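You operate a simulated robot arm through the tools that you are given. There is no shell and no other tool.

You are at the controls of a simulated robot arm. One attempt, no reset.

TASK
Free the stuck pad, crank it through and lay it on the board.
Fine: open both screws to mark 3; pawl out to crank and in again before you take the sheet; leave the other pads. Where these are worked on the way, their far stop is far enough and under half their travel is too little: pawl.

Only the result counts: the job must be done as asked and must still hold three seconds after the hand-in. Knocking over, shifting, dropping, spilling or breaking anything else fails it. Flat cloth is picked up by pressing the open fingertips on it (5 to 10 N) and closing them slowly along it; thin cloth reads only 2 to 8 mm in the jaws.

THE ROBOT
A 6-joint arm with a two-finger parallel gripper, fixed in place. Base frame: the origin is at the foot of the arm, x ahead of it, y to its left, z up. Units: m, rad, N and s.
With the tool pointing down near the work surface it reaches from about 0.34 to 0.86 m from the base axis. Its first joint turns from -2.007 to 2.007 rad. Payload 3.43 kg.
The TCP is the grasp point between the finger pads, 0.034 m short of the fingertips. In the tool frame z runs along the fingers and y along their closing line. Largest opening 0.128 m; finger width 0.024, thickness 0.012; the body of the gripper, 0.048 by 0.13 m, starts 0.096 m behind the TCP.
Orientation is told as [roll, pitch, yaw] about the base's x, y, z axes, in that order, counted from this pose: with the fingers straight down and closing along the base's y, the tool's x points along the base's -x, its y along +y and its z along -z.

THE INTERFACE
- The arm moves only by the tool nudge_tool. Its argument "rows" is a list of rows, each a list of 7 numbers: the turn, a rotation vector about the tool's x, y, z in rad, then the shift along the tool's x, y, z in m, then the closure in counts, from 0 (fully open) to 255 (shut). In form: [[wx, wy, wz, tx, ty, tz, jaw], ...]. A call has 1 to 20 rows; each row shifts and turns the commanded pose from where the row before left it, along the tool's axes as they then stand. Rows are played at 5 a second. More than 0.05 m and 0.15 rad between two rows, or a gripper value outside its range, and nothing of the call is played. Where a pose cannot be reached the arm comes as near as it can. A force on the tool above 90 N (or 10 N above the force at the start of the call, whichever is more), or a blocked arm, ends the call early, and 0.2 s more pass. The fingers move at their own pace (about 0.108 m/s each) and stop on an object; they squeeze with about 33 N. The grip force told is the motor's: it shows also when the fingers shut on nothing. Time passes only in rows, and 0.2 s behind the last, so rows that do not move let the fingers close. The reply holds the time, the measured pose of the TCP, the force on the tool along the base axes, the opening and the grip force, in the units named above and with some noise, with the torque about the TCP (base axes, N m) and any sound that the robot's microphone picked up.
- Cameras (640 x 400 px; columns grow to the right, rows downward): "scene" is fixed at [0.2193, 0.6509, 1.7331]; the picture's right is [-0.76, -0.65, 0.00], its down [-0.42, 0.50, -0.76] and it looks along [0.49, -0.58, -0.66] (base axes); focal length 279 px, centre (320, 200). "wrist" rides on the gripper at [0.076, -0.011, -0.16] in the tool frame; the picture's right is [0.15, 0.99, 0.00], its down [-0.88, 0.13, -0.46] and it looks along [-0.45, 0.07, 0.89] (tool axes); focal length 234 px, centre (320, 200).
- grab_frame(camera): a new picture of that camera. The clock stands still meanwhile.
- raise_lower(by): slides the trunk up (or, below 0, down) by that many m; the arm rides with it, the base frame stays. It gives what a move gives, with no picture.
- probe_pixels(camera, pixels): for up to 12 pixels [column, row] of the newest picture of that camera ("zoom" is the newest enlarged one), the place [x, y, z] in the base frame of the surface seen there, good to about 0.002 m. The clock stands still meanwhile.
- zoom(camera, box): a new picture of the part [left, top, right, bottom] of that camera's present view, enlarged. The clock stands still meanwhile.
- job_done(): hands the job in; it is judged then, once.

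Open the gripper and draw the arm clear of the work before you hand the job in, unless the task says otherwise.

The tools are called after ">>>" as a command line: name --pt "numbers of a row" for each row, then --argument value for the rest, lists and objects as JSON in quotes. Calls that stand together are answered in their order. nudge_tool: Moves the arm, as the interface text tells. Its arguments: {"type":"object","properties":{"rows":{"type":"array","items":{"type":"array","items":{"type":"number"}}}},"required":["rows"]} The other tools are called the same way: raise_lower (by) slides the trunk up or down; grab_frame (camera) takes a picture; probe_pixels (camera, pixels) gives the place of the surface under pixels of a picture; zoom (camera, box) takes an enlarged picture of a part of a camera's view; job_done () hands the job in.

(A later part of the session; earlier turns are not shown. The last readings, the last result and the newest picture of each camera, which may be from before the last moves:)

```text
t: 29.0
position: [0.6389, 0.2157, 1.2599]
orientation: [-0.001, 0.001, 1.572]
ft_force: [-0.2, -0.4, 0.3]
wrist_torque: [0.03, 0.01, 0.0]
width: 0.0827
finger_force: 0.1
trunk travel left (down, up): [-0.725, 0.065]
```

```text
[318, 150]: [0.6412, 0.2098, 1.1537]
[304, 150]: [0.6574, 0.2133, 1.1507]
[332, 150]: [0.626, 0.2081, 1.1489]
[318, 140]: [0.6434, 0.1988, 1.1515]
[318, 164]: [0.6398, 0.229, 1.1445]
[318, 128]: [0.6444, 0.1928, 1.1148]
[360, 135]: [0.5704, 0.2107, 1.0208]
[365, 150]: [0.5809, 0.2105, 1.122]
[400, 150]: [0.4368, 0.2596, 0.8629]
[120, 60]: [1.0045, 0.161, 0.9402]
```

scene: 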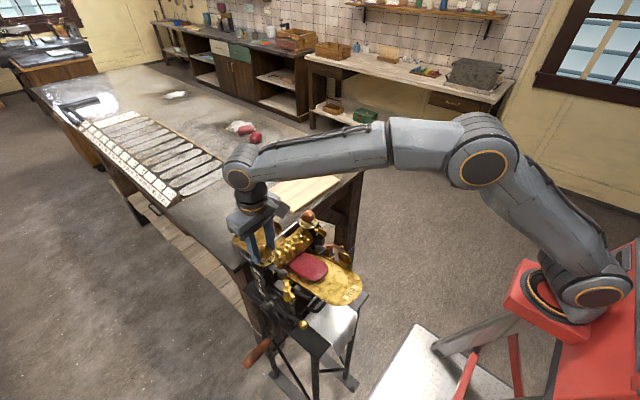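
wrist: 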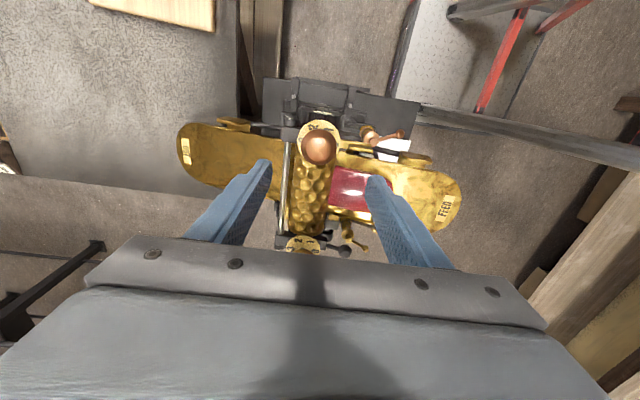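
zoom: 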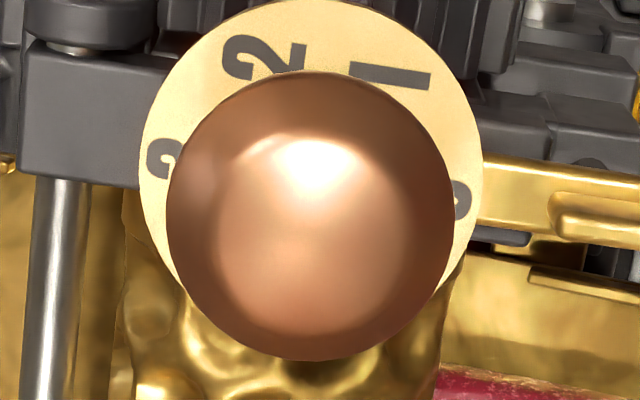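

Copper knob centre comes out at about (0.640, 0.211). I yaw back to -90° and descend with jaws at about 0.073 m.

>>> nudge_tool --pt "0 0 0.15 0 0 0 110" --pt "0 0 0.15 0 0 0 110" --pt "0 0 0.15 0 0 0 110" --pt "0 0 0.15 0 0 0 110" --pt "0 0 0.15 0 0 0 110" --pt "0 0 0.15 0 0 0 110" --pt "0 0 0.15 0 0 0 110" --pt "0 0 0.15 0 0 0 110" --pt "0 0 0.15 0 0 0 110" --pt "0 0 0.15 0 0 0 110" --pt "0 0 0.15 0 0 0 110" --pt "0 0 0.15 0 0 0 110" --pt "0 0 0.15 0 0 0 110" --pt "0 0 0.15 0 0 0 110" --pt "0 0 0.15 0 0 0 110" --pt "0 0 0.15 0 0 0 110" --pt "0 0 0.15 0 0 0 110" --pt "0 0 0.15 0 0 0 110" --pt "0 0 0.15 0 0 0 110" --pt "0 0 0.15 0 0 0 110"

>>> nudge_tool --pt "0 0 0.1432 0 0 0 110" --pt "0 0 0 -0.0045 0.001 0 110" --pt "0 0 0 0 0 0.03 110" --pt "0 0 0 0 0 0.02 110" --pt "0 0 0 0 0 0 110"

>>> grab_frame --camera "wrist"

>>> zoom --camera "wrist" --box '[240, 120, 400, 240]'

```text
t: 33.2
position: [0.6355, 0.2149, 1.2606]
orientation: [0.0, -0.001, -1.43]
ft_force: [0.6, -0.1, 0.3]
wrist_torque: [0.0, -0.03, 0.01]
width: 0.0726
finger_force: 0.1
trunk travel left (down, up): [-0.725, 0.065]
```

```text
t: 34.4
position: [0.6376, 0.2103, 1.211]
orientation: [0.002, 0.0, -1.57]
ft_force: [-0.7, -0.4, 1.0]
wrist_torque: [0.0, 0.02, 0.0]
width: 0.0727
finger_force: 0.0
trunk travel left (down, up): [-0.725, 0.065]
```

```text
taken
```

wrist: 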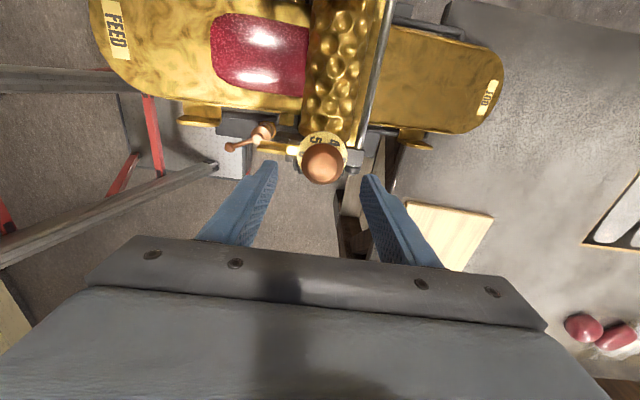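

```text
3.33 times, centred on (320, 180) of wrist
```

zoom: 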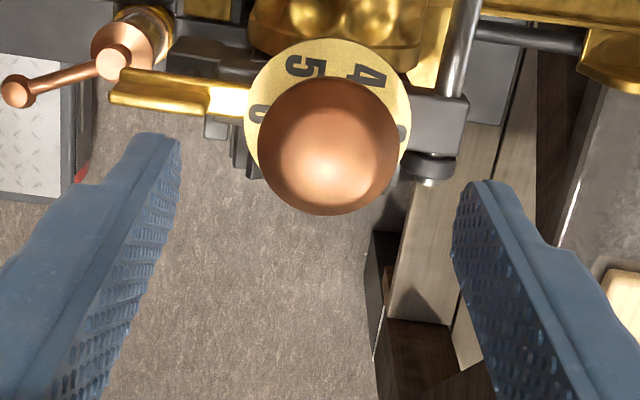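

I probe the copper knob from this closer, opposite view (knob at about (322,163)), and the gold flag nearby.

>>> probe_pixels --camera "wrist" --pixels '[[322, 163], [304, 163], [341, 163], [322, 150], [322, 180], [275, 150], [262, 148], [288, 152]]'

```text
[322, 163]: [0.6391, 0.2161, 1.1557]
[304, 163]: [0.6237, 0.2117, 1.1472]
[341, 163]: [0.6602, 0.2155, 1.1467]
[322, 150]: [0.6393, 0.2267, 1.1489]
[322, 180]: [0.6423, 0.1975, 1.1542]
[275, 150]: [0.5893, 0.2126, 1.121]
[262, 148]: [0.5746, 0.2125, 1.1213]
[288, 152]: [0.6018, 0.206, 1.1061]
```

Centre stays (0.640, 0.211); flag top is at z=1.121 so fingertips at ~1.128 clear it. I descend and close.

>>> nudge_tool --pt "0 0 0 0.0005 0.0015 0.02 110" --pt "0 0 0 0 0 0.018 110" --pt "0 0 0 0 0 0.01 110" --pt "0 0 0 0 0 0 150" --pt "0 0 0 0 0 0 200" --pt "0 0 0 0 0 0 255" --pt "0 0 0 0 0 0 255" --pt "0 0 0 0 0 0 255"

>>> zoom --camera "wrist" --box '[240, 120, 400, 240]'

```text
t: 36.2
position: [0.6394, 0.2118, 1.1626]
orientation: [0.001, -0.001, -1.571]
ft_force: [11.5, 1.2, -1.4]
wrist_torque: [0.13, -0.33, 0.02]
width: 0.0426
finger_force: 44.7
trunk travel left (down, up): [-0.725, 0.065]
```

```text
3.33 times, centred on (320, 180) of wrist
```

zoom: 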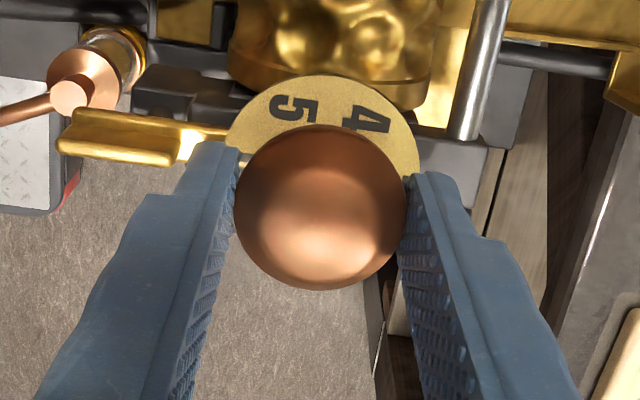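

Gripped at 0.0426 m with a +11 N side force; I shift +1 mm in x and turn 1.6 rad counter-clockwise, letting the tool rise slightly with the screw.

>>> nudge_tool --pt "0 0 0 0 0.001 0 255" --pt "0 0 -0.1 0 0 0 255" --pt "0 0 -0.1 0 0 -0.0001 255" --pt "0 0 -0.1 0 0 0 255" --pt "0 0 -0.1 0 0 -0.0001 255" --pt "0 0 -0.1 0 0 0 255" --pt "0 0 -0.1 0 0 -0.0001 255" --pt "0 0 -0.1 0 0 0 255" --pt "0 0 -0.1 0 0 -0.0001 255" --pt "0 0 -0.1 0 0 0 255" --pt "0 0 -0.1 0 0 -0.0001 255" --pt "0 0 -0.1 0 0 0 255" --pt "0 0 -0.1 0 0 -0.0001 255" --pt "0 0 -0.1 0 0 0 255" --pt "0 0 -0.1 0 0 -0.0001 255" --pt "0 0 -0.1 0 0 0 255" --pt "0 0 -0.1 0 0 -0.0001 255"

>>> zoom --camera "wrist" --box '[240, 120, 400, 240]'

```text
t: 39.8
position: [0.6399, 0.2108, 1.1642]
orientation: [0.0, 0.0, 0.031]
ft_force: [-6.7, 0.2, 3.2]
wrist_torque: [0.04, 0.24, 0.0]
width: 0.0425
finger_force: 45.3
trunk travel left (down, up): [-0.725, 0.065]
```

```text
3.33 times, centred on (320, 180) of wrist
```

zoom: 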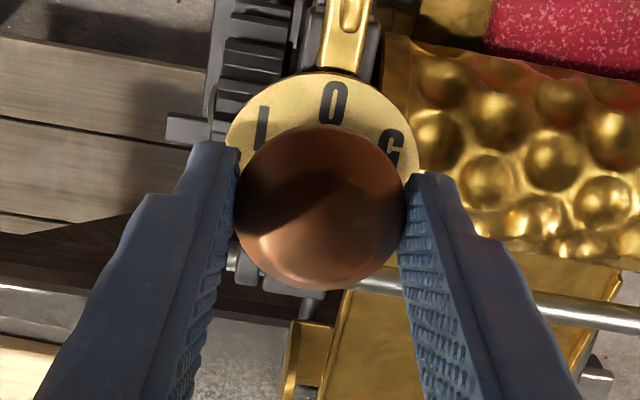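

Forces are small; I turn the remaining 1.54 rad.

>>> nudge_tool --pt "0 0 -0.1027 0 0 0 255" --pt "0 0 -0.1027 0 0 -0.0001 255" --pt "0 0 -0.1027 0 0 0 255" --pt "0 0 -0.1027 0 0 -0.0001 255" --pt "0 0 -0.1027 0 0 0 255" --pt "0 0 -0.1027 0 0 -0.0001 255" --pt "0 0 -0.1027 0 0 0 255" --pt "0 0 -0.1027 0 0 -0.0001 255" --pt "0 0 -0.1027 0 0 0 255" --pt "0 0 -0.1027 0 0 -0.0001 255" --pt "0 0 -0.1027 0 0 0 255" --pt "0 0 -0.1027 0 0 -0.0001 255" --pt "0 0 -0.1027 0 0 0 255" --pt "0 0 -0.1027 0 0 -0.0001 255" --pt "0 0 -0.1027 0 0 0 255" --pt "0 0 0 0 0 0 255"

>>> zoom --camera "wrist" --box '[240, 120, 400, 240]'

```text
t: 43.2
position: [0.6396, 0.2107, 1.1655]
orientation: [0.0, -0.001, 1.57]
ft_force: [-3.0, 1.8, 7.2]
wrist_torque: [-0.13, 0.12, 0.04]
width: 0.0425
finger_force: 45.2
trunk travel left (down, up): [-0.725, 0.065]
```

```text
3.33 times, centred on (320, 180) of wrist
```

zoom: 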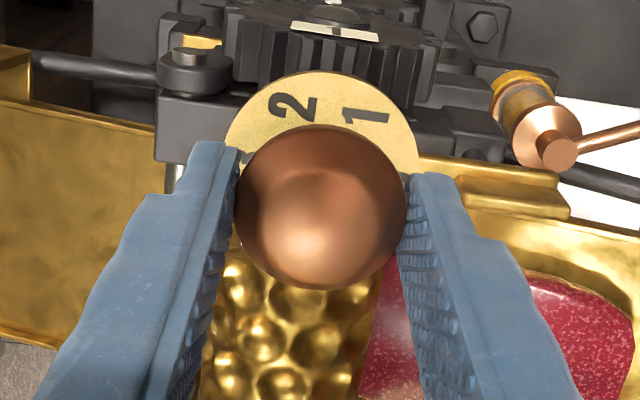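

Both turns commanded. I release, rise, then yaw further and tilt to look at the dials' mark-3 side from the far right.

>>> nudge_tool --pt "0 0 0 0 0 0 200" --pt "0 0 0 0 0 0 150" --pt "0 0 0 0 0 0 110" --pt "0 0 0 0 0 0 110" --pt "0 0 0 0 0 -0.02 110" --pt "0 0 0 0 0 -0.04 110" --pt "0 0 0 0 0 -0.05 110" --pt "0 0 0 0 0 -0.03 110" --pt "0 0 -0.14 0 0 0 110" --pt "0 0 -0.14 0 0 0 110" --pt "0 0 -0.14 0 0 0 110" --pt "0 0 -0.14 0 0 0 110" --pt "0 0 -0.14 0 0 0 110" --pt "0 -0.14 0 0 0 0 110" --pt "0 -0.14 0 0 0 0 110" --pt "0 -0.14 0 0 0 0 110" --pt "0 0 0 0 0 0 110"

>>> grab_frame --camera "wrist"

```text
t: 46.8
position: [0.6409, 0.2103, 1.3042]
orientation: [-0.001, -0.42, 2.272]
ft_force: [-0.2, 0.2, 0.6]
wrist_torque: [-0.01, -0.02, 0.01]
width: 0.073
finger_force: 0.1
trunk travel left (down, up): [-0.725, 0.065]
```

```text
taken
```

wrist: 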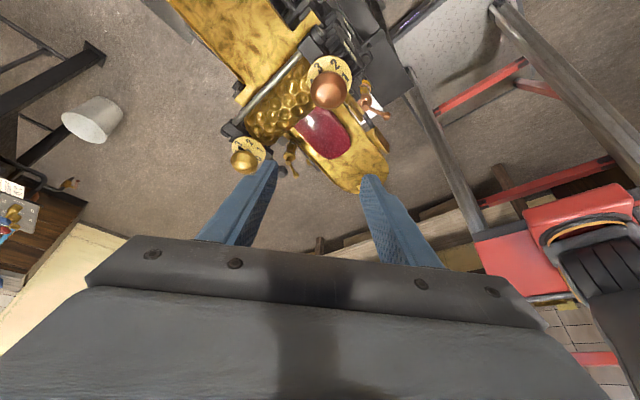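

Both dials are visible at (328,75) and (245,155); I zoom on them.

>>> zoom --camera "wrist" --box '[300, 50, 364, 110]'

>>> zoom --camera "wrist" --box '[215, 125, 279, 180]'

```text
6.67 times, centred on (332, 80) of wrist
```

zoom: 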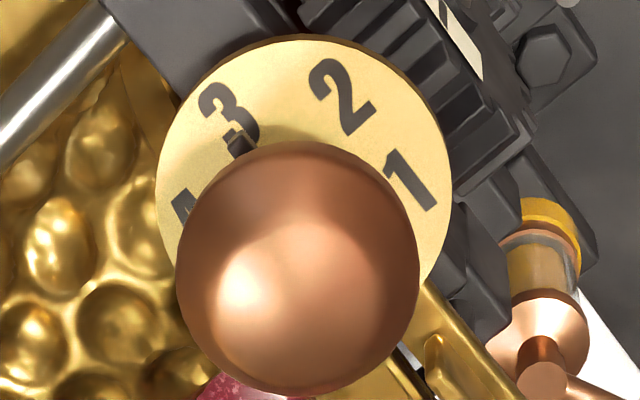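

```text
7.27 times, centred on (247, 152) of wrist
```

zoom: 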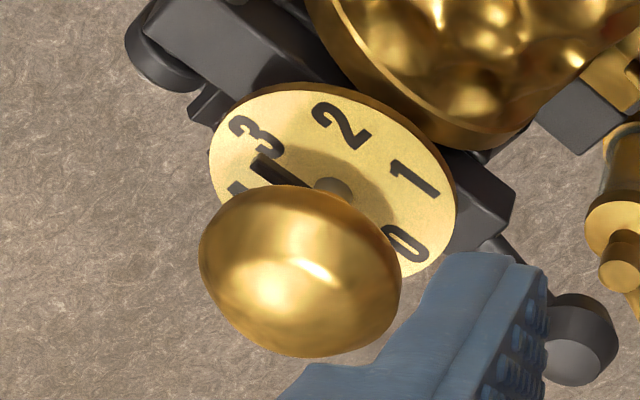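

The copper pointer tip (240,145) points at 3, and the brass pointer (allowing for its height over the dial) also points at 3. Next is the pawl: I straighten the tool, yaw back to 0 and go to look at the ball lever from above.

>>> nudge_tool --pt "0 0.14 0 0 0 0 110" --pt "0 0.14 0 0 0 0 110" --pt "0 0.14 0 0 0 0 110" --pt "0 0 0.142 0 0 0 110" --pt "0 0 0.142 0 0 0 110" --pt "0 0 0.142 0 0 0 110" --pt "0 0 0.142 0 0 0 110" --pt "0 0 0.142 0 0 0 110" --pt "0 0 0.142 0 0 0 110" --pt "0 0 0.142 0 0 0 110" --pt "0 0 0.142 0 0 0 110" --pt "0 0 0.142 0 0 0 110" --pt "0 0 0.142 0 0 0 110" --pt "0 0 0.142 0 0 0 110" --pt "0 0 0.142 0 0 0 110" --pt "0 0 0.142 0 0 0 110" --pt "0 0 0.142 0 0 0 110" --pt "0 0 0.142 0 0 0 110" --pt "0 0 0.142 0 0 0 110"

>>> nudge_tool --pt "0 0 0 0.035 0.03 0 110" --pt "0 0 0 0.035 0.03 0 110" --pt "0 0 0 0.035 0.03 0 110" --pt "0 0 0 0.035 0.03 0 110" --pt "0 0 0 0.035 0.03 0 110" --pt "0 0 0 0.035 0.03 0 110" --pt "0 0 0 0 0.03 0.02 110" --pt "0 0 0 0 0 0.03 110" --pt "0 0 0 0 0 0 110"

>>> grab_frame --camera "wrist"

```text
t: 50.8
position: [0.6401, 0.2101, 1.3026]
orientation: [-0.001, 0.0, -0.005]
ft_force: [0.3, 0.3, 0.5]
wrist_torque: [0.0, 0.0, 0.01]
width: 0.0728
finger_force: 0.1
trunk travel left (down, up): [-0.725, 0.065]
```

```text
t: 52.8
position: [0.432, 0.4213, 1.2563]
orientation: [0.0, 0.0, -0.003]
ft_force: [-0.3, -0.5, 0.7]
wrist_torque: [0.01, -0.01, 0.02]
width: 0.0729
finger_force: 0.2
trunk travel left (down, up): [-0.725, 0.065]
```

```text
taken
```

wrist: 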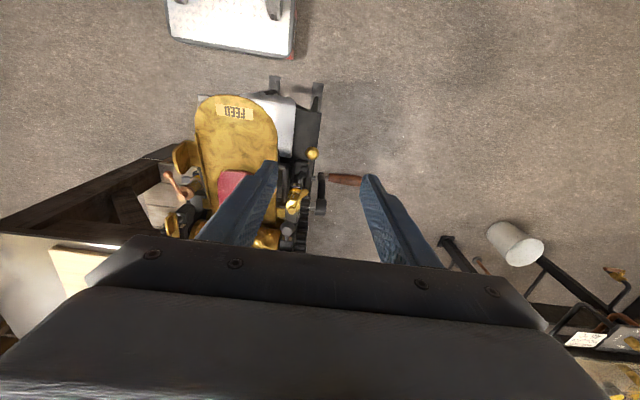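

The pawl ball is at (312,153); I zoom around it and probe the neighbours.

>>> zoom --camera "wrist" --box '[270, 130, 370, 220]'

>>> probe_pixels --camera "wrist" --pixels '[[312, 153], [312, 148], [307, 153], [317, 153], [302, 190], [294, 206], [276, 150], [270, 130], [320, 205], [303, 165], [345, 180], [322, 190]]'

```text
4.44 times, centred on (320, 175) of wrist
```

zoom: 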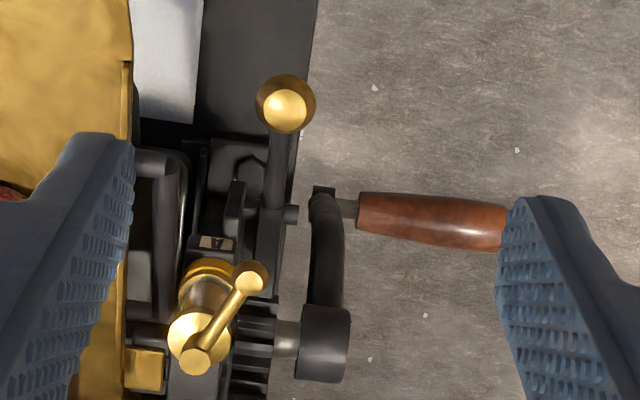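

```text
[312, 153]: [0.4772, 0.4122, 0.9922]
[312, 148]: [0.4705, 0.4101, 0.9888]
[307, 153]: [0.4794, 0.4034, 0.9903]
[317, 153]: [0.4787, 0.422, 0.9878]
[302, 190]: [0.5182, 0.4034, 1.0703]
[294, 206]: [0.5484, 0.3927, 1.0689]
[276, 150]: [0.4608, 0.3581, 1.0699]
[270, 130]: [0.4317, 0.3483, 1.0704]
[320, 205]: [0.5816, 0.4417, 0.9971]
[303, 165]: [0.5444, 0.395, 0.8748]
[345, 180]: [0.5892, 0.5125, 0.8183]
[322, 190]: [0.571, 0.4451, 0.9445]
```

I probe the black bars next to the ball and zoom into the pawl from the scene camera to judge which way the nose leaves the pinion.

>>> probe_pixels --camera "wrist" --pixels '[[283, 166], [288, 180], [284, 190], [304, 175], [300, 178], [309, 178], [312, 165], [310, 172], [290, 168], [310, 190]]'

>>> zoom --camera "scene" --box '[264, 295, 314, 330]'

>>> zoom --camera "wrist" --box '[295, 145, 335, 200]'

```text
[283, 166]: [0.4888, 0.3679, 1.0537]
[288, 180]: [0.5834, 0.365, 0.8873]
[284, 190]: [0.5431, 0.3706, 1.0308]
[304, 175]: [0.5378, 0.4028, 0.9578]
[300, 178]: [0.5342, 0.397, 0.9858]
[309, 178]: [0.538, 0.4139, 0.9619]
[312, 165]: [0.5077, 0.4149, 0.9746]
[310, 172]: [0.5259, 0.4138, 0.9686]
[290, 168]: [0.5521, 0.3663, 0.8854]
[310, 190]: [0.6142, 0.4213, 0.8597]
```

```text
11.43 times, centred on (289, 312) of scene
```

zoom: 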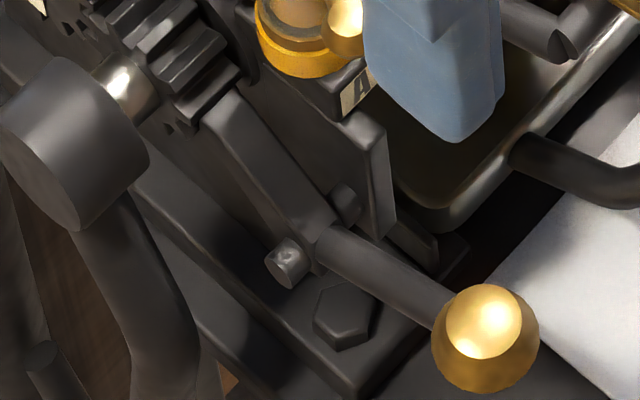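

```text
7.27 times, centred on (315, 172) of wrist
```

zoom: 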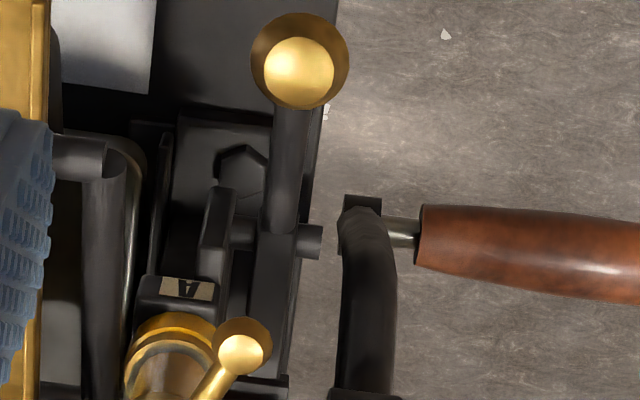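

The pawl is a bent lever with its nose in the pinion. I'll grip the ball with closing line along y, coming in tilted ~50° from the robot side (under the feed tray edge). First I go to a standoff and look.

>>> nudge_tool --pt "0 0 0 0.05 0 0 155" --pt "0 0 0 0.05 0 0 155" --pt "0 -0.145 0 0 0 0 155" --pt "0 -0.145 0 0 0 0 155" --pt "0 -0.145 0 0 0 0 155" --pt "0 -0.145 0 0 0 0 155" --pt "0 -0.145 0 0 0 0 155" --pt "0 -0.145 0 0 0 0 155" --pt "0 0 0 0.0198 -0.0015 0.0306 155" --pt "0 0 0 0.0198 -0.0015 0.0306 155" --pt "0 0 0 0.0198 -0.0015 0.0306 155" --pt "0 0 0 0.0198 -0.0015 0.0306 155" --pt "0 0 0 0 0 0 155"

>>> grab_frame --camera "wrist"

>>> grab_frame --camera "scene"

```text
t: 55.6
position: [0.3733, 0.4162, 1.1143]
orientation: [0.001, -0.871, -0.003]
ft_force: [-0.1, 0.3, -0.6]
wrist_torque: [-0.02, -0.01, 0.02]
width: 0.0501
finger_force: 0.1
trunk travel left (down, up): [-0.725, 0.065]
```

```text
taken
```

wrist: 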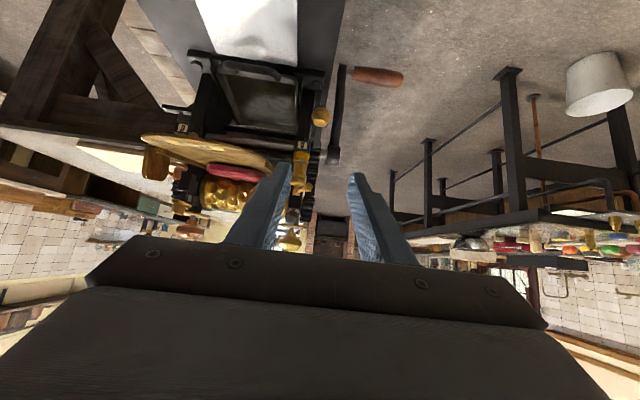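

```text
taken
```

scene: 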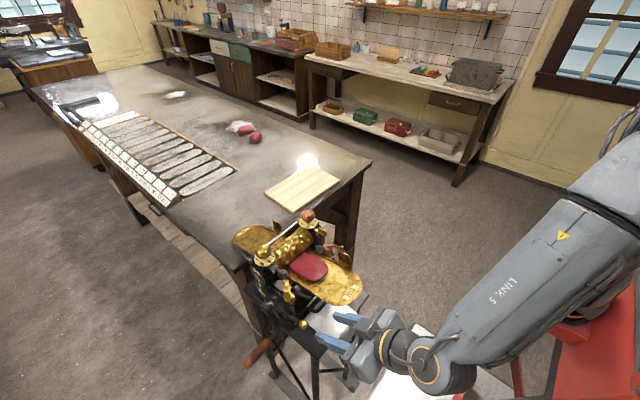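

The upside-down view from the front is useful; I zoom on the pawl and gear region (columns 290–350, rows 60–200).

>>> zoom --camera "wrist" --box '[280, 80, 360, 200]'

>>> zoom --camera "wrist" --box '[300, 100, 340, 140]'

>>> probe_pixels --camera "wrist" --pixels '[[321, 117], [315, 117], [327, 117], [321, 111], [321, 123], [325, 130], [296, 130], [303, 150]]'

```text
3.33 times, centred on (320, 140) of wrist
```

zoom: 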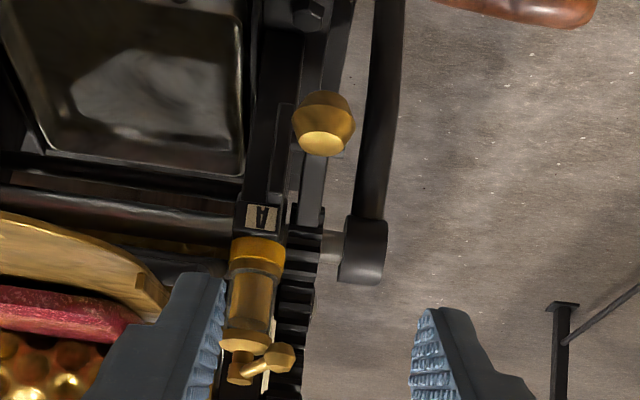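

```text
10.00 times, centred on (320, 120) of wrist
```

zoom: 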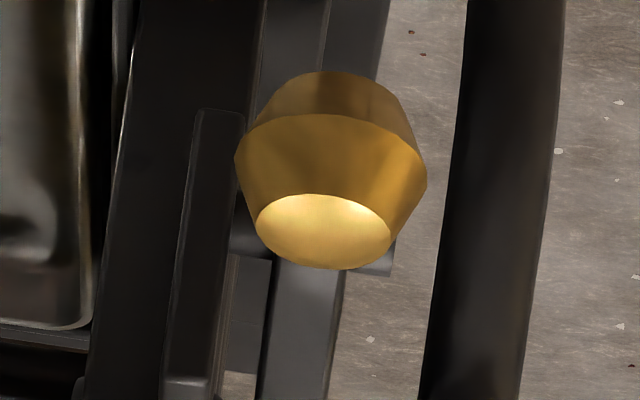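

```text
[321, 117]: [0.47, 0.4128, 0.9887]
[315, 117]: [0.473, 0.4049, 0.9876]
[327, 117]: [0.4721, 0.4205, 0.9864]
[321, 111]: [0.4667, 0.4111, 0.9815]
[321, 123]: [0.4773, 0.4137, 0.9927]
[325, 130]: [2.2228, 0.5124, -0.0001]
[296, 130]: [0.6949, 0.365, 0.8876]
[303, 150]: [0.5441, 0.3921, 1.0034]
```

The knob is ~0.026 m wide at (0.478, 0.413, 0.983). I approach along the tool axis with 0.05 m opening.

>>> nudge_tool --pt "0 0 0 0.0167 -0.0017 0.02 155" --pt "0 0 0 0.0167 -0.0017 0.02 155" --pt "0 0 0 0 0 0.0275 155" --pt "0 0 0 0 0 0.0275 155" --pt "0 0 0 0 0 0.0275 155" --pt "0 0 0 0 0 0.017 155" --pt "0 0 0 0 0 0 155"

>>> grab_frame --camera "wrist"

>>> zoom --camera "wrist" --box '[260, 100, 380, 240]'

>>> zoom --camera "scene" --box '[270, 290, 350, 350]'

```text
t: 57.2
position: [0.4585, 0.4115, 0.9997]
orientation: [0.0, -0.872, -0.003]
ft_force: [-0.1, 0.1, 0.1]
wrist_torque: [-0.01, 0.02, -0.04]
width: 0.0503
finger_force: 0.1
trunk travel left (down, up): [-0.725, 0.065]
```

```text
taken
```

wrist: 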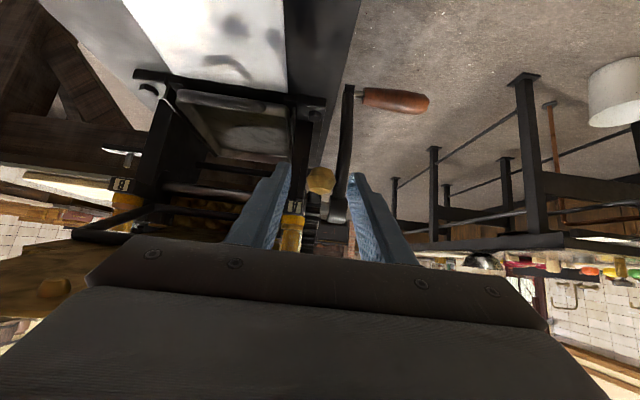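

```text
2.86 times, centred on (320, 170) of wrist
```

zoom: 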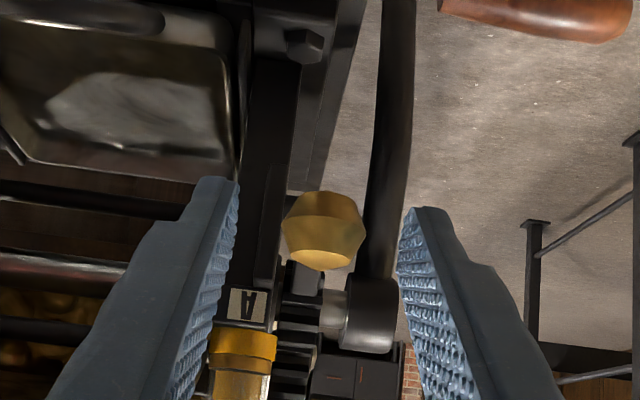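

```text
6.67 times, centred on (310, 320) of scene
```

zoom: 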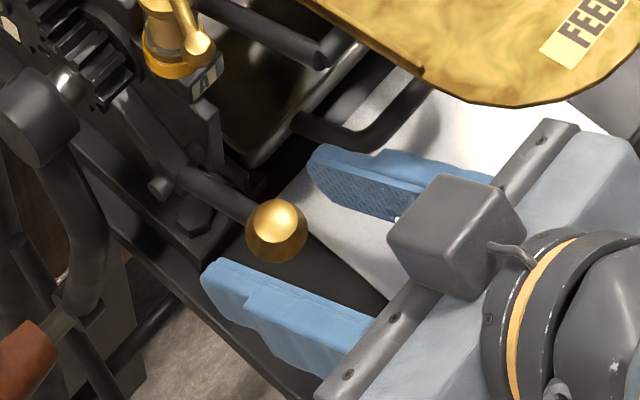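

The knob sits just at the fingertips, centred; I advance 11 mm and close.

>>> nudge_tool --pt "0 0 0 0 0.0015 0.011 155" --pt "0 0 0 0 0 0 180" --pt "0 0 0 0 0 0 205" --pt "0 0 0 0 0 0 230" --pt "0 0 0 0 0 0 255" --pt "0 0 0 0 0 0 255"

>>> zoom --camera "wrist" --box '[260, 100, 380, 240]'

>>> zoom --camera "scene" --box '[270, 290, 350, 350]'

```text
t: 58.6
position: [0.4664, 0.4132, 0.9937]
orientation: [0.002, -0.869, -0.004]
ft_force: [-2.4, -7.8, -0.9]
wrist_torque: [-0.11, 0.08, -0.13]
width: 0.0254
finger_force: 45.6
trunk travel left (down, up): [-0.725, 0.065]
```

```text
2.86 times, centred on (320, 170) of wrist
```

zoom: 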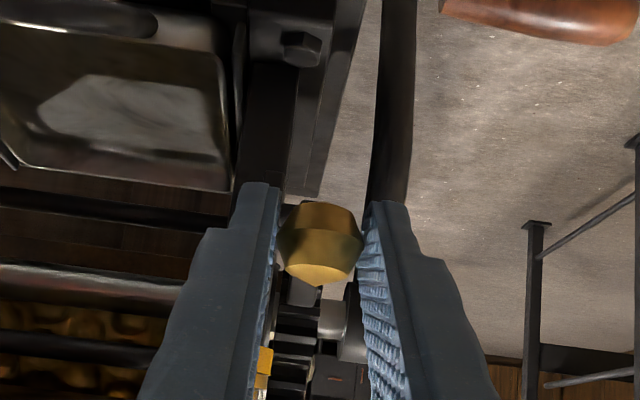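

```text
6.67 times, centred on (310, 320) of scene
```

zoom: 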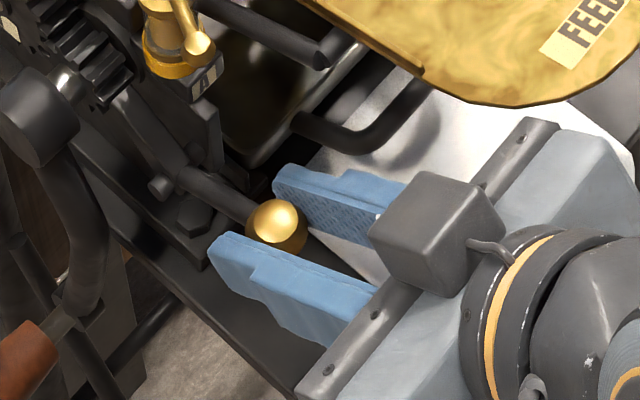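

Gripped at 0.0254 m. I test the downward direction along its arc by 4 mm and read the force.

>>> nudge_tool --pt "0 0 0 0.0019 0 0.0006 255" --pt "0 0 0 0.0019 0 0.0006 255" --pt "0 0 0 0 0 0 255"

```text
t: 59.4
position: [0.4645, 0.4133, 0.9922]
orientation: [0.005, -0.873, -0.007]
ft_force: [4.6, -10.4, 18.7]
wrist_torque: [-0.17, -1.42, -0.13]
width: 0.0256
finger_force: 45.1
trunk travel left (down, up): [-0.725, 0.065]
```

Down is resisted (about 19 N after 4 mm). I try the opposite, up along the arc.

>>> nudge_tool --pt "0 0 0 -0.0019 0 -0.0006 255" --pt "0 0 0 -0.0019 0 -0.0006 255" --pt "0 0 0 -0.0019 0 -0.0006 255" --pt "0 0 0 -0.0019 0 -0.0006 255" --pt "0 0 0 0 0 0 255"

```text
t: 60.6
position: [0.4664, 0.4129, 0.994]
orientation: [-0.006, -0.865, 0.0]
ft_force: [-9.4, -5.2, -26.6]
wrist_torque: [-0.05, 1.11, -0.03]
width: 0.0252
finger_force: 45.2
trunk travel left (down, up): [-0.725, 0.065]
```

Up is stiffly blocked (no motion at 27 N) whereas down gave about 2 mm, so down is likely the way out with some stiffness. I go down further in small steps.

>>> nudge_tool --pt "0 0 0 0.0019 0 0.0006 255" --pt "0 0 0 0.0019 0 0.0006 255" --pt "0 0 0 0.0019 0 0.0006 255" --pt "0 0 0 0.0019 0 0.0006 255" --pt "0 0 0 0.0019 0 0.0006 255" --pt "0 0 0 0.0019 0 0.0006 255" --pt "0 0 0 0 0 0 255"

>>> zoom --camera "wrist" --box '[260, 100, 380, 240]'

>>> zoom --camera "scene" --box '[264, 290, 324, 330]'

```text
t: 62.2
position: [0.465, 0.4131, 0.986]
orientation: [0.001, -0.872, -0.005]
ft_force: [11.2, -8.8, 15.9]
wrist_torque: [-0.08, -1.39, -0.12]
width: 0.0256
finger_force: 45.5
trunk travel left (down, up): [-0.725, 0.065]
```

```text
2.86 times, centred on (320, 170) of wrist
```

zoom: 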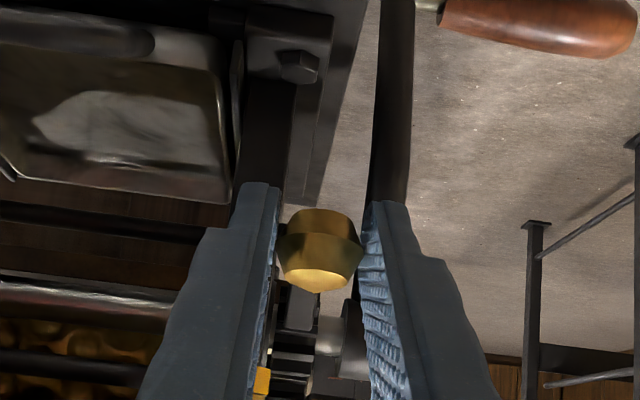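

```text
10.00 times, centred on (294, 310) of scene
```

zoom: 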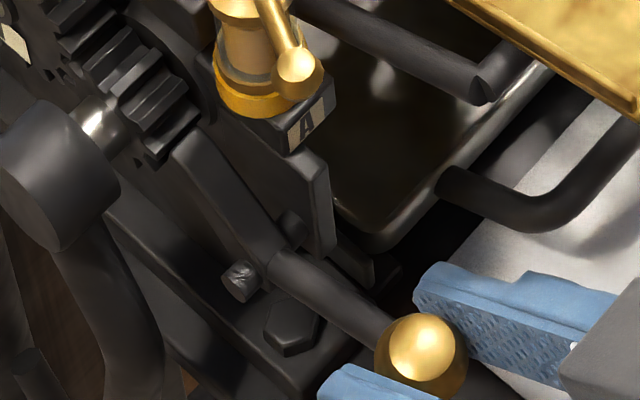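

It moves: 8 mm down with ~19 N friction and the nose leaves the pinion. I continue down its arc toward the far stop.

>>> nudge_tool --pt "0 0 0 0.0027 0 0.0013 255" --pt "0 0 0 0.00265 0 0.0014 255" --pt "0 0 0 0.0026 0 0.0015 255" --pt "0 0 0 0.0025 0 0.0017 255" --pt "0 0 0 0.0024 0 0.0018 255" --pt "0 0 0 0 0 0 255"

>>> zoom --camera "scene" --box '[264, 290, 324, 330]'

```text
t: 63.6
position: [0.4611, 0.4124, 0.9689]
orientation: [-0.002, -0.869, 0.0]
ft_force: [-9.3, -7.9, 18.3]
wrist_torque: [-0.05, -1.23, -0.12]
width: 0.0257
finger_force: 44.8
trunk travel left (down, up): [-0.725, 0.065]
```

```text
10.00 times, centred on (294, 310) of scene
```

zoom: 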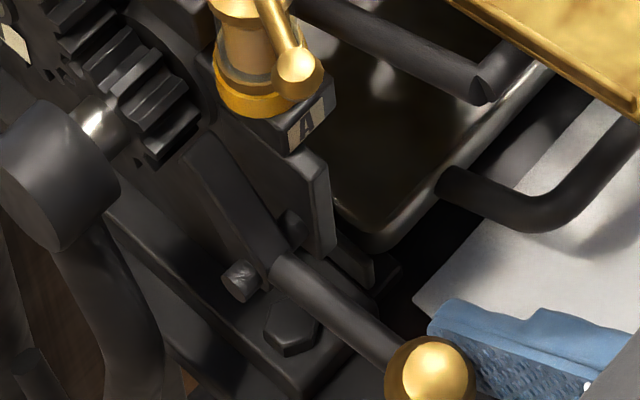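

Nose is swinging clear; force stays ~18 N (friction). I continue to find the stop.

>>> nudge_tool --pt "0 0 0 0.0025 0 0.0017 255" --pt "0 0 0 0.0022 0 0.0019 255" --pt "0 0 0 0.0021 0 0.0021 255" --pt "0 0 0 0 0 0 255"

>>> zoom --camera "scene" --box '[264, 290, 324, 330]'

```text
t: 64.6
position: [0.4601, 0.4126, 0.9628]
orientation: [-0.001, -0.871, -0.006]
ft_force: [-5.7, -10.6, 18.0]
wrist_torque: [-0.02, -1.37, -0.15]
width: 0.0256
finger_force: 44.7
trunk travel left (down, up): [-0.725, 0.065]
```

```text
10.00 times, centred on (294, 310) of scene
```

zoom: 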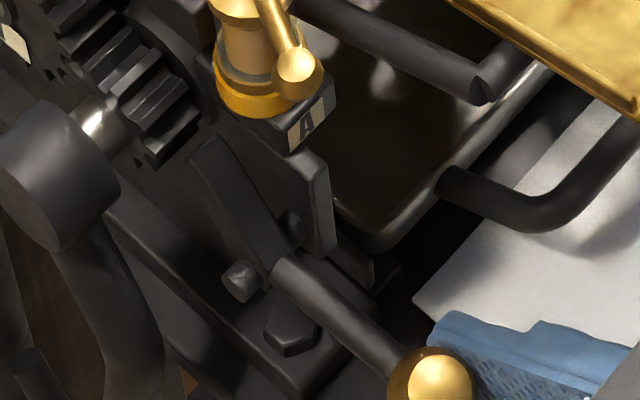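

Still moving freely with constant friction. I continue a few more steps.

>>> nudge_tool --pt "0 0 0 0.0022 0 0.002 255" --pt "0 0 0 0.0021 0 0.0021 255" --pt "0 0 0 0.002 0 0.0022 255" --pt "0 0 0 0 0 0 255"

>>> zoom --camera "scene" --box '[264, 290, 324, 330]'

```text
t: 65.6
position: [0.4603, 0.4134, 0.9527]
orientation: [0.0, -0.871, -0.003]
ft_force: [-9.7, -12.5, 14.8]
wrist_torque: [0.01, -1.25, -0.25]
width: 0.0252
finger_force: 45.6
trunk travel left (down, up): [-0.725, 0.065]
```

```text
10.00 times, centred on (294, 310) of scene
```

zoom: 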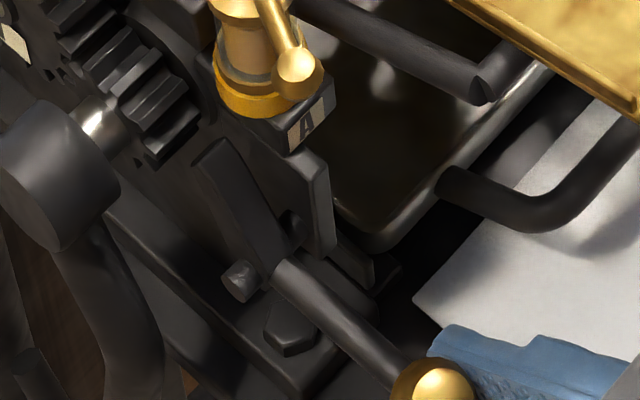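

Still moving. I continue stepwise until the force rises at the stop.

>>> nudge_tool --pt "0 0 0 0.002 0 0.0022 255" --pt "0 0 0 0.0019 0 0.0023 255" --pt "0 0 0 0.0018 0 0.0024 255" --pt "0 0 0 0 0 0 255"

>>> zoom --camera "scene" --box '[264, 290, 324, 330]'

```text
t: 66.6
position: [0.4641, 0.4129, 0.9447]
orientation: [0.001, -0.87, -0.004]
ft_force: [-4.5, -9.3, 18.1]
wrist_torque: [0.05, -1.34, -0.12]
width: 0.0257
finger_force: 44.7
trunk travel left (down, up): [-0.725, 0.065]
```

```text
10.00 times, centred on (294, 310) of scene
```

zoom: 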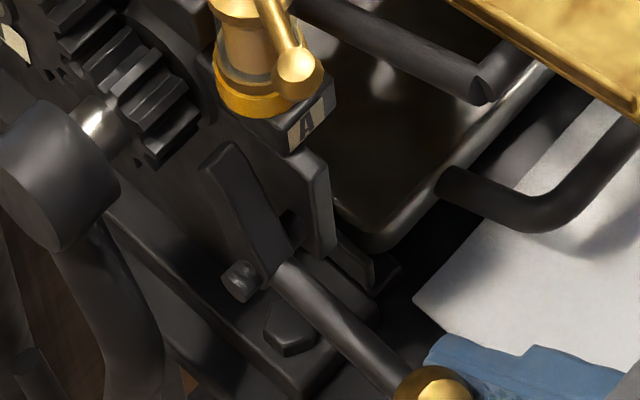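

Still moving (49 mm down). Continue.

>>> nudge_tool --pt "0 0 0 0.0017 0 0.0025 255" --pt "0 0 0 0.0015 0 0.0026 255" --pt "0 0 0 0.0014 0 0.0027 255" --pt "0 0 0 0 0 0 255"

>>> zoom --camera "scene" --box '[264, 290, 324, 330]'

```text
t: 67.6
position: [0.4654, 0.4129, 0.9354]
orientation: [0.0, -0.871, -0.002]
ft_force: [-13.9, -4.6, 13.8]
wrist_torque: [-0.03, -1.25, 0.02]
width: 0.0255
finger_force: 45.1
trunk travel left (down, up): [-0.725, 0.065]
```

```text
10.00 times, centred on (294, 310) of scene
```

zoom: 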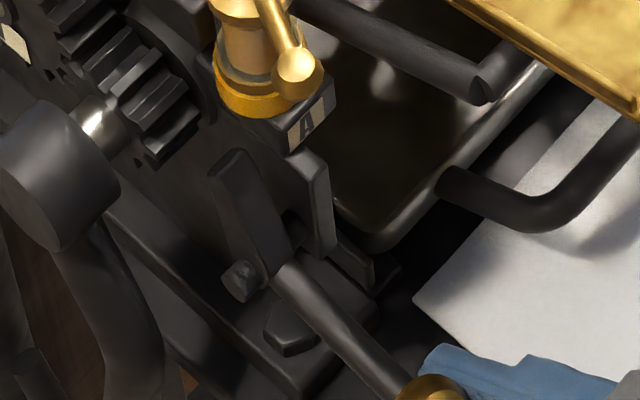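

Still swinging (about 54° so far). I keep following the arc, watching clearance to the stand plate (z≈0.875).

>>> nudge_tool --pt "0 0 0 0.0012 0 0.0028 255" --pt "0 0 0 0.001 0 0.0028 255" --pt "0 0 0 0.0009 0 0.0029 255" --pt "0 0 0 0 0 0 255"

>>> zoom --camera "scene" --box '[264, 290, 324, 330]'

>>> grab_frame --camera "wrist"

```text
t: 68.6
position: [0.4709, 0.4131, 0.9268]
orientation: [0.001, -0.871, -0.005]
ft_force: [-24.9, -3.0, 22.1]
wrist_torque: [0.06, -0.3, -0.05]
width: 0.0256
finger_force: 45.4
trunk travel left (down, up): [-0.725, 0.065]
```

```text
10.00 times, centred on (294, 310) of scene
```

zoom: 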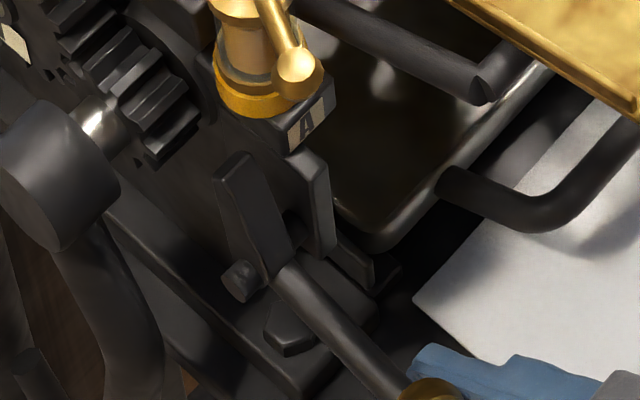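

```text
taken
```

wrist: 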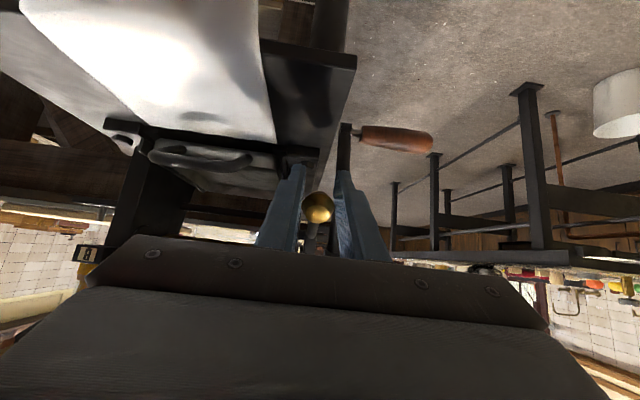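

Axial force rose to 33 N, possibly near the stop. I push 4 mm more to see whether it climbs.

>>> nudge_tool --pt "0 0 0 0.0005 0 0.002 255" --pt "0 0 0 0.0005 0 0.002 255" --pt "0 0 0 0 0 0 255"

>>> zoom --camera "scene" --box '[264, 290, 324, 330]'

>>> zoom --camera "wrist" --box '[240, 110, 400, 260]'

```text
t: 69.4
position: [0.4734, 0.4119, 0.9249]
orientation: [0.002, -0.873, -0.007]
ft_force: [-21.9, -5.9, 27.3]
wrist_torque: [0.03, -0.26, -0.05]
width: 0.0255
finger_force: 45.1
trunk travel left (down, up): [-0.725, 0.065]
```

```text
10.00 times, centred on (294, 310) of scene
```

zoom: 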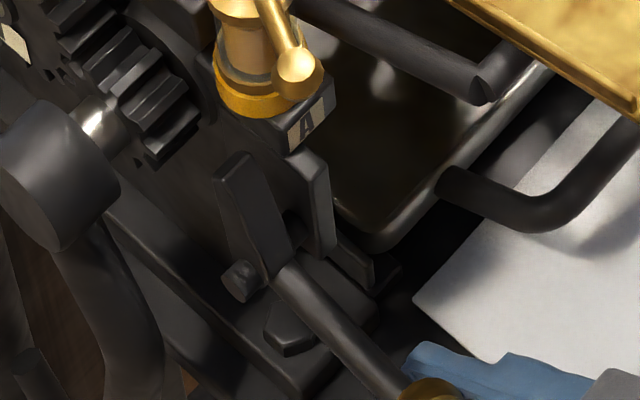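

```text
2.67 times, centred on (320, 185) of wrist
```

zoom: 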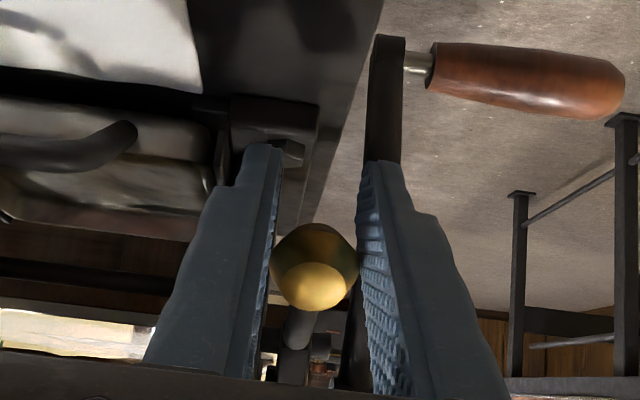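

The pawl nose no longer moves and the fingers slip along the knob, so the far stop is reached with the nose well clear of the pinion. I relieve, open, and back off along the tool axis.

>>> nudge_tool --pt "0 0 0 0 0 -0.002 255" --pt "0 0 0 0 0 0 225" --pt "0 0 0 0 0 0 190" --pt "0 0 0 0 0 0 155" --pt "0 0 0 0 0 0 155" --pt "0 0 0 0 0 -0.03 155" --pt "0 0 0 0 0 -0.04 155" --pt "0 0 0 0 0 -0.04 155" --pt "0 0 0 0 0 0 155"

>>> grab_frame --camera "wrist"

>>> zoom --camera "scene" --box '[250, 280, 330, 340]'

```text
t: 71.4
position: [0.3894, 0.4142, 0.9968]
orientation: [0.0, -0.869, -0.002]
ft_force: [0.0, 0.6, 0.9]
wrist_torque: [0.0, -0.02, -0.01]
width: 0.0502
finger_force: 0.1
trunk travel left (down, up): [-0.725, 0.065]
```

```text
taken
```

wrist: 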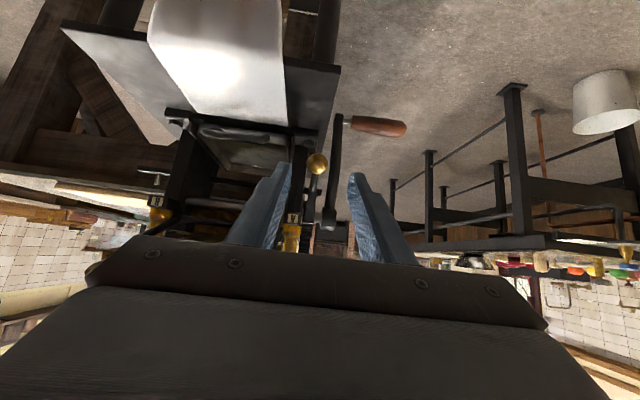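

```text
6.67 times, centred on (290, 310) of scene
```

zoom: 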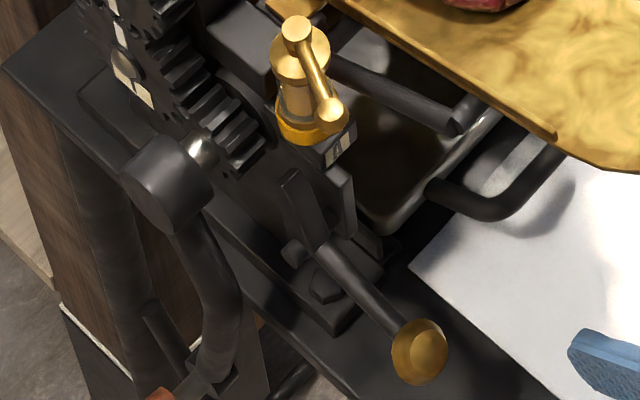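

The pawl stays out (nose clear, knob down). I probe its new ball place for later, then retreat up, straighten and turn the tool for the crank handle (closing line in the xz plane).

>>> probe_pixels --camera "zoom" --pixels '[[418, 350], [418, 330], [395, 345], [440, 350], [418, 375], [330, 260], [290, 185]]'

>>> nudge_tool --pt "0 0 0 -0.0272 0.01 -0.036 90" --pt "0 0 0 -0.0272 0.01 -0.036 90" --pt "0 0 0 -0.0272 0.01 -0.036 90" --pt "0 0 0 -0.0272 0.01 -0.036 90" --pt "0 0 0 -0.0272 0.01 -0.036 90" --pt "0 0.145 0 0 0 0 90" --pt "0 0.145 0 0 0 0 90" --pt "0 0.145 0 0 0 0 90" --pt "0 0.145 0 0 0 0 90" --pt "0 0.145 0 0 0 0 90" --pt "0 0.145 0 0 0 0 90" --pt "0 0 0 0 0 0 90"

>>> nudge_tool --pt "0 0 0.131 0 0 0 90" --pt "0 0 0.131 0 0 0 90" --pt "0 0 0.131 0 0 0 90" --pt "0 0 0.131 0 0 0 90" --pt "0 0 0.131 0 0 0 90" --pt "0 0 0.131 0 0 0 90" --pt "0 0 0.131 0 0 0 90" --pt "0 0 0.131 0 0 0 90" --pt "0 0 0.131 0 0 0 90" --pt "0 0 0.131 0 0 0 90" --pt "0 0 0.131 0 0 0 90" --pt "0 0 0.131 0 0 0 90" --pt "-0.1 0 0 0 0 0 90" --pt "-0.1 0 0 0 0 0 90" --pt "-0.1 0 0 0 0 0 90" --pt "-0.1 0 0 0 0 0 90" --pt "-0.1 0 0 0 0 0 90" --pt "-0.1 0 0 0 0 0 90" --pt "0 0 0 0 0 0 90"

>>> grab_frame --camera "wrist"

>>> grab_frame --camera "scene"

```text
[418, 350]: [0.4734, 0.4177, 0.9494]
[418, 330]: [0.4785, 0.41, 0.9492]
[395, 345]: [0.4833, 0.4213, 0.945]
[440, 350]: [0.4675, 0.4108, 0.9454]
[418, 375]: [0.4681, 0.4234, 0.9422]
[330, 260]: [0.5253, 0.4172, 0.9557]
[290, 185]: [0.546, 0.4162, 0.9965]
```

```text
t: 74.0
position: [0.3385, 0.4655, 1.2154]
orientation: [-0.001, 0.0, -0.003]
ft_force: [0.4, -0.6, 0.3]
wrist_torque: [0.0, 0.04, -0.01]
width: 0.0829
finger_force: 0.1
trunk travel left (down, up): [-0.725, 0.065]
```

```text
t: 78.0
position: [0.3492, 0.4619, 1.2248]
orientation: [0.488, -0.001, -1.565]
ft_force: [1.1, -0.4, 1.0]
wrist_torque: [-0.03, -0.02, -0.02]
width: 0.083
finger_force: 0.0
out of reach, approached as far as the arm can: row 17, 18
trunk travel left (down, up): [-0.725, 0.065]
```

```text
taken
```

wrist: 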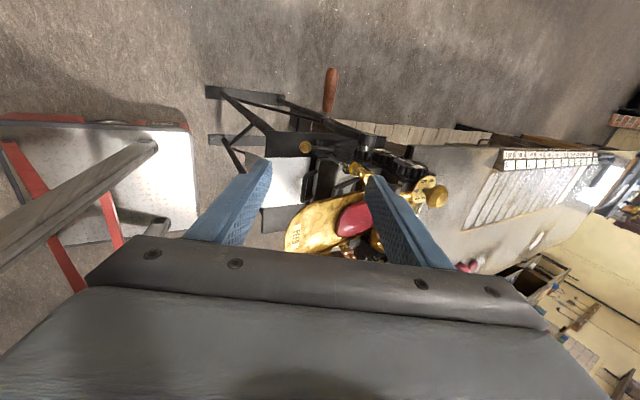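

```text
taken
```

scene: 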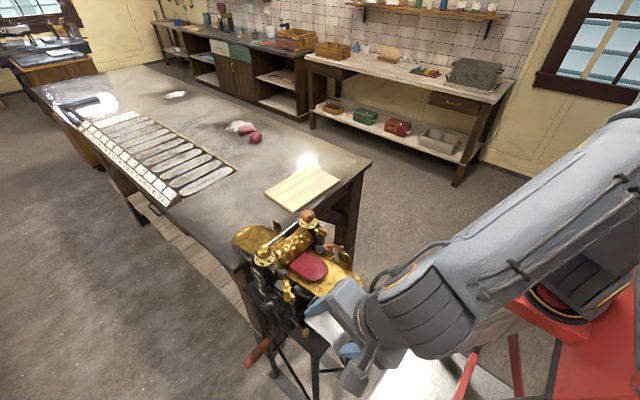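

The tilt hit a reach limit close to the base (rows 17–18). I move outward toward the crank handle side, where it should be reachable, and check.

>>> nudge_tool --pt "0 0 0 0.012 0.0079 0.0345 90" --pt "0 0 0 0.012 0.0079 0.0345 90" --pt "0 0 0 0.012 0.0079 0.0345 90" --pt "0 0 0 0.012 0.0079 0.0345 90" --pt "0 0 0 0.012 0.0079 0.0345 90" --pt "0 0 0 0 0 0 90"

>>> grab_frame --camera "wrist"

>>> grab_frame --camera "scene"

```text
t: 79.4
position: [0.4628, 0.5232, 1.0909]
orientation: [0.484, -0.003, -1.565]
ft_force: [-0.1, -0.4, 0.4]
wrist_torque: [0.02, -0.02, -0.01]
width: 0.0829
finger_force: 0.0
trunk travel left (down, up): [-0.725, 0.065]
```

```text
taken
```

wrist: 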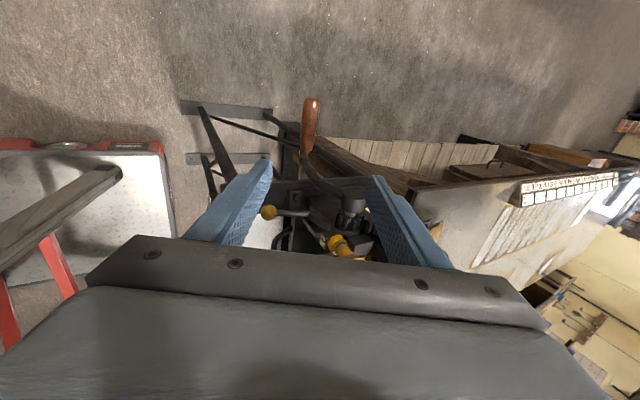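

```text
taken
```

scene: 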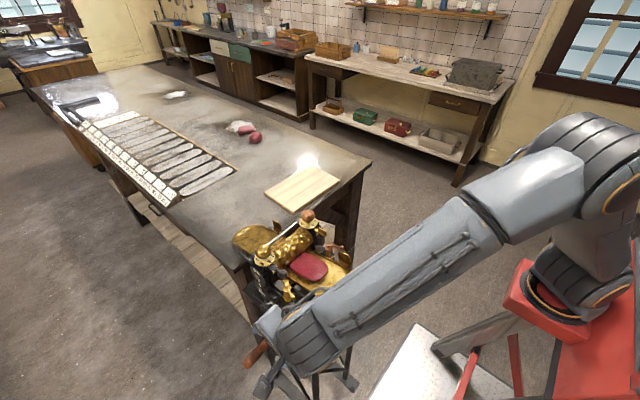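

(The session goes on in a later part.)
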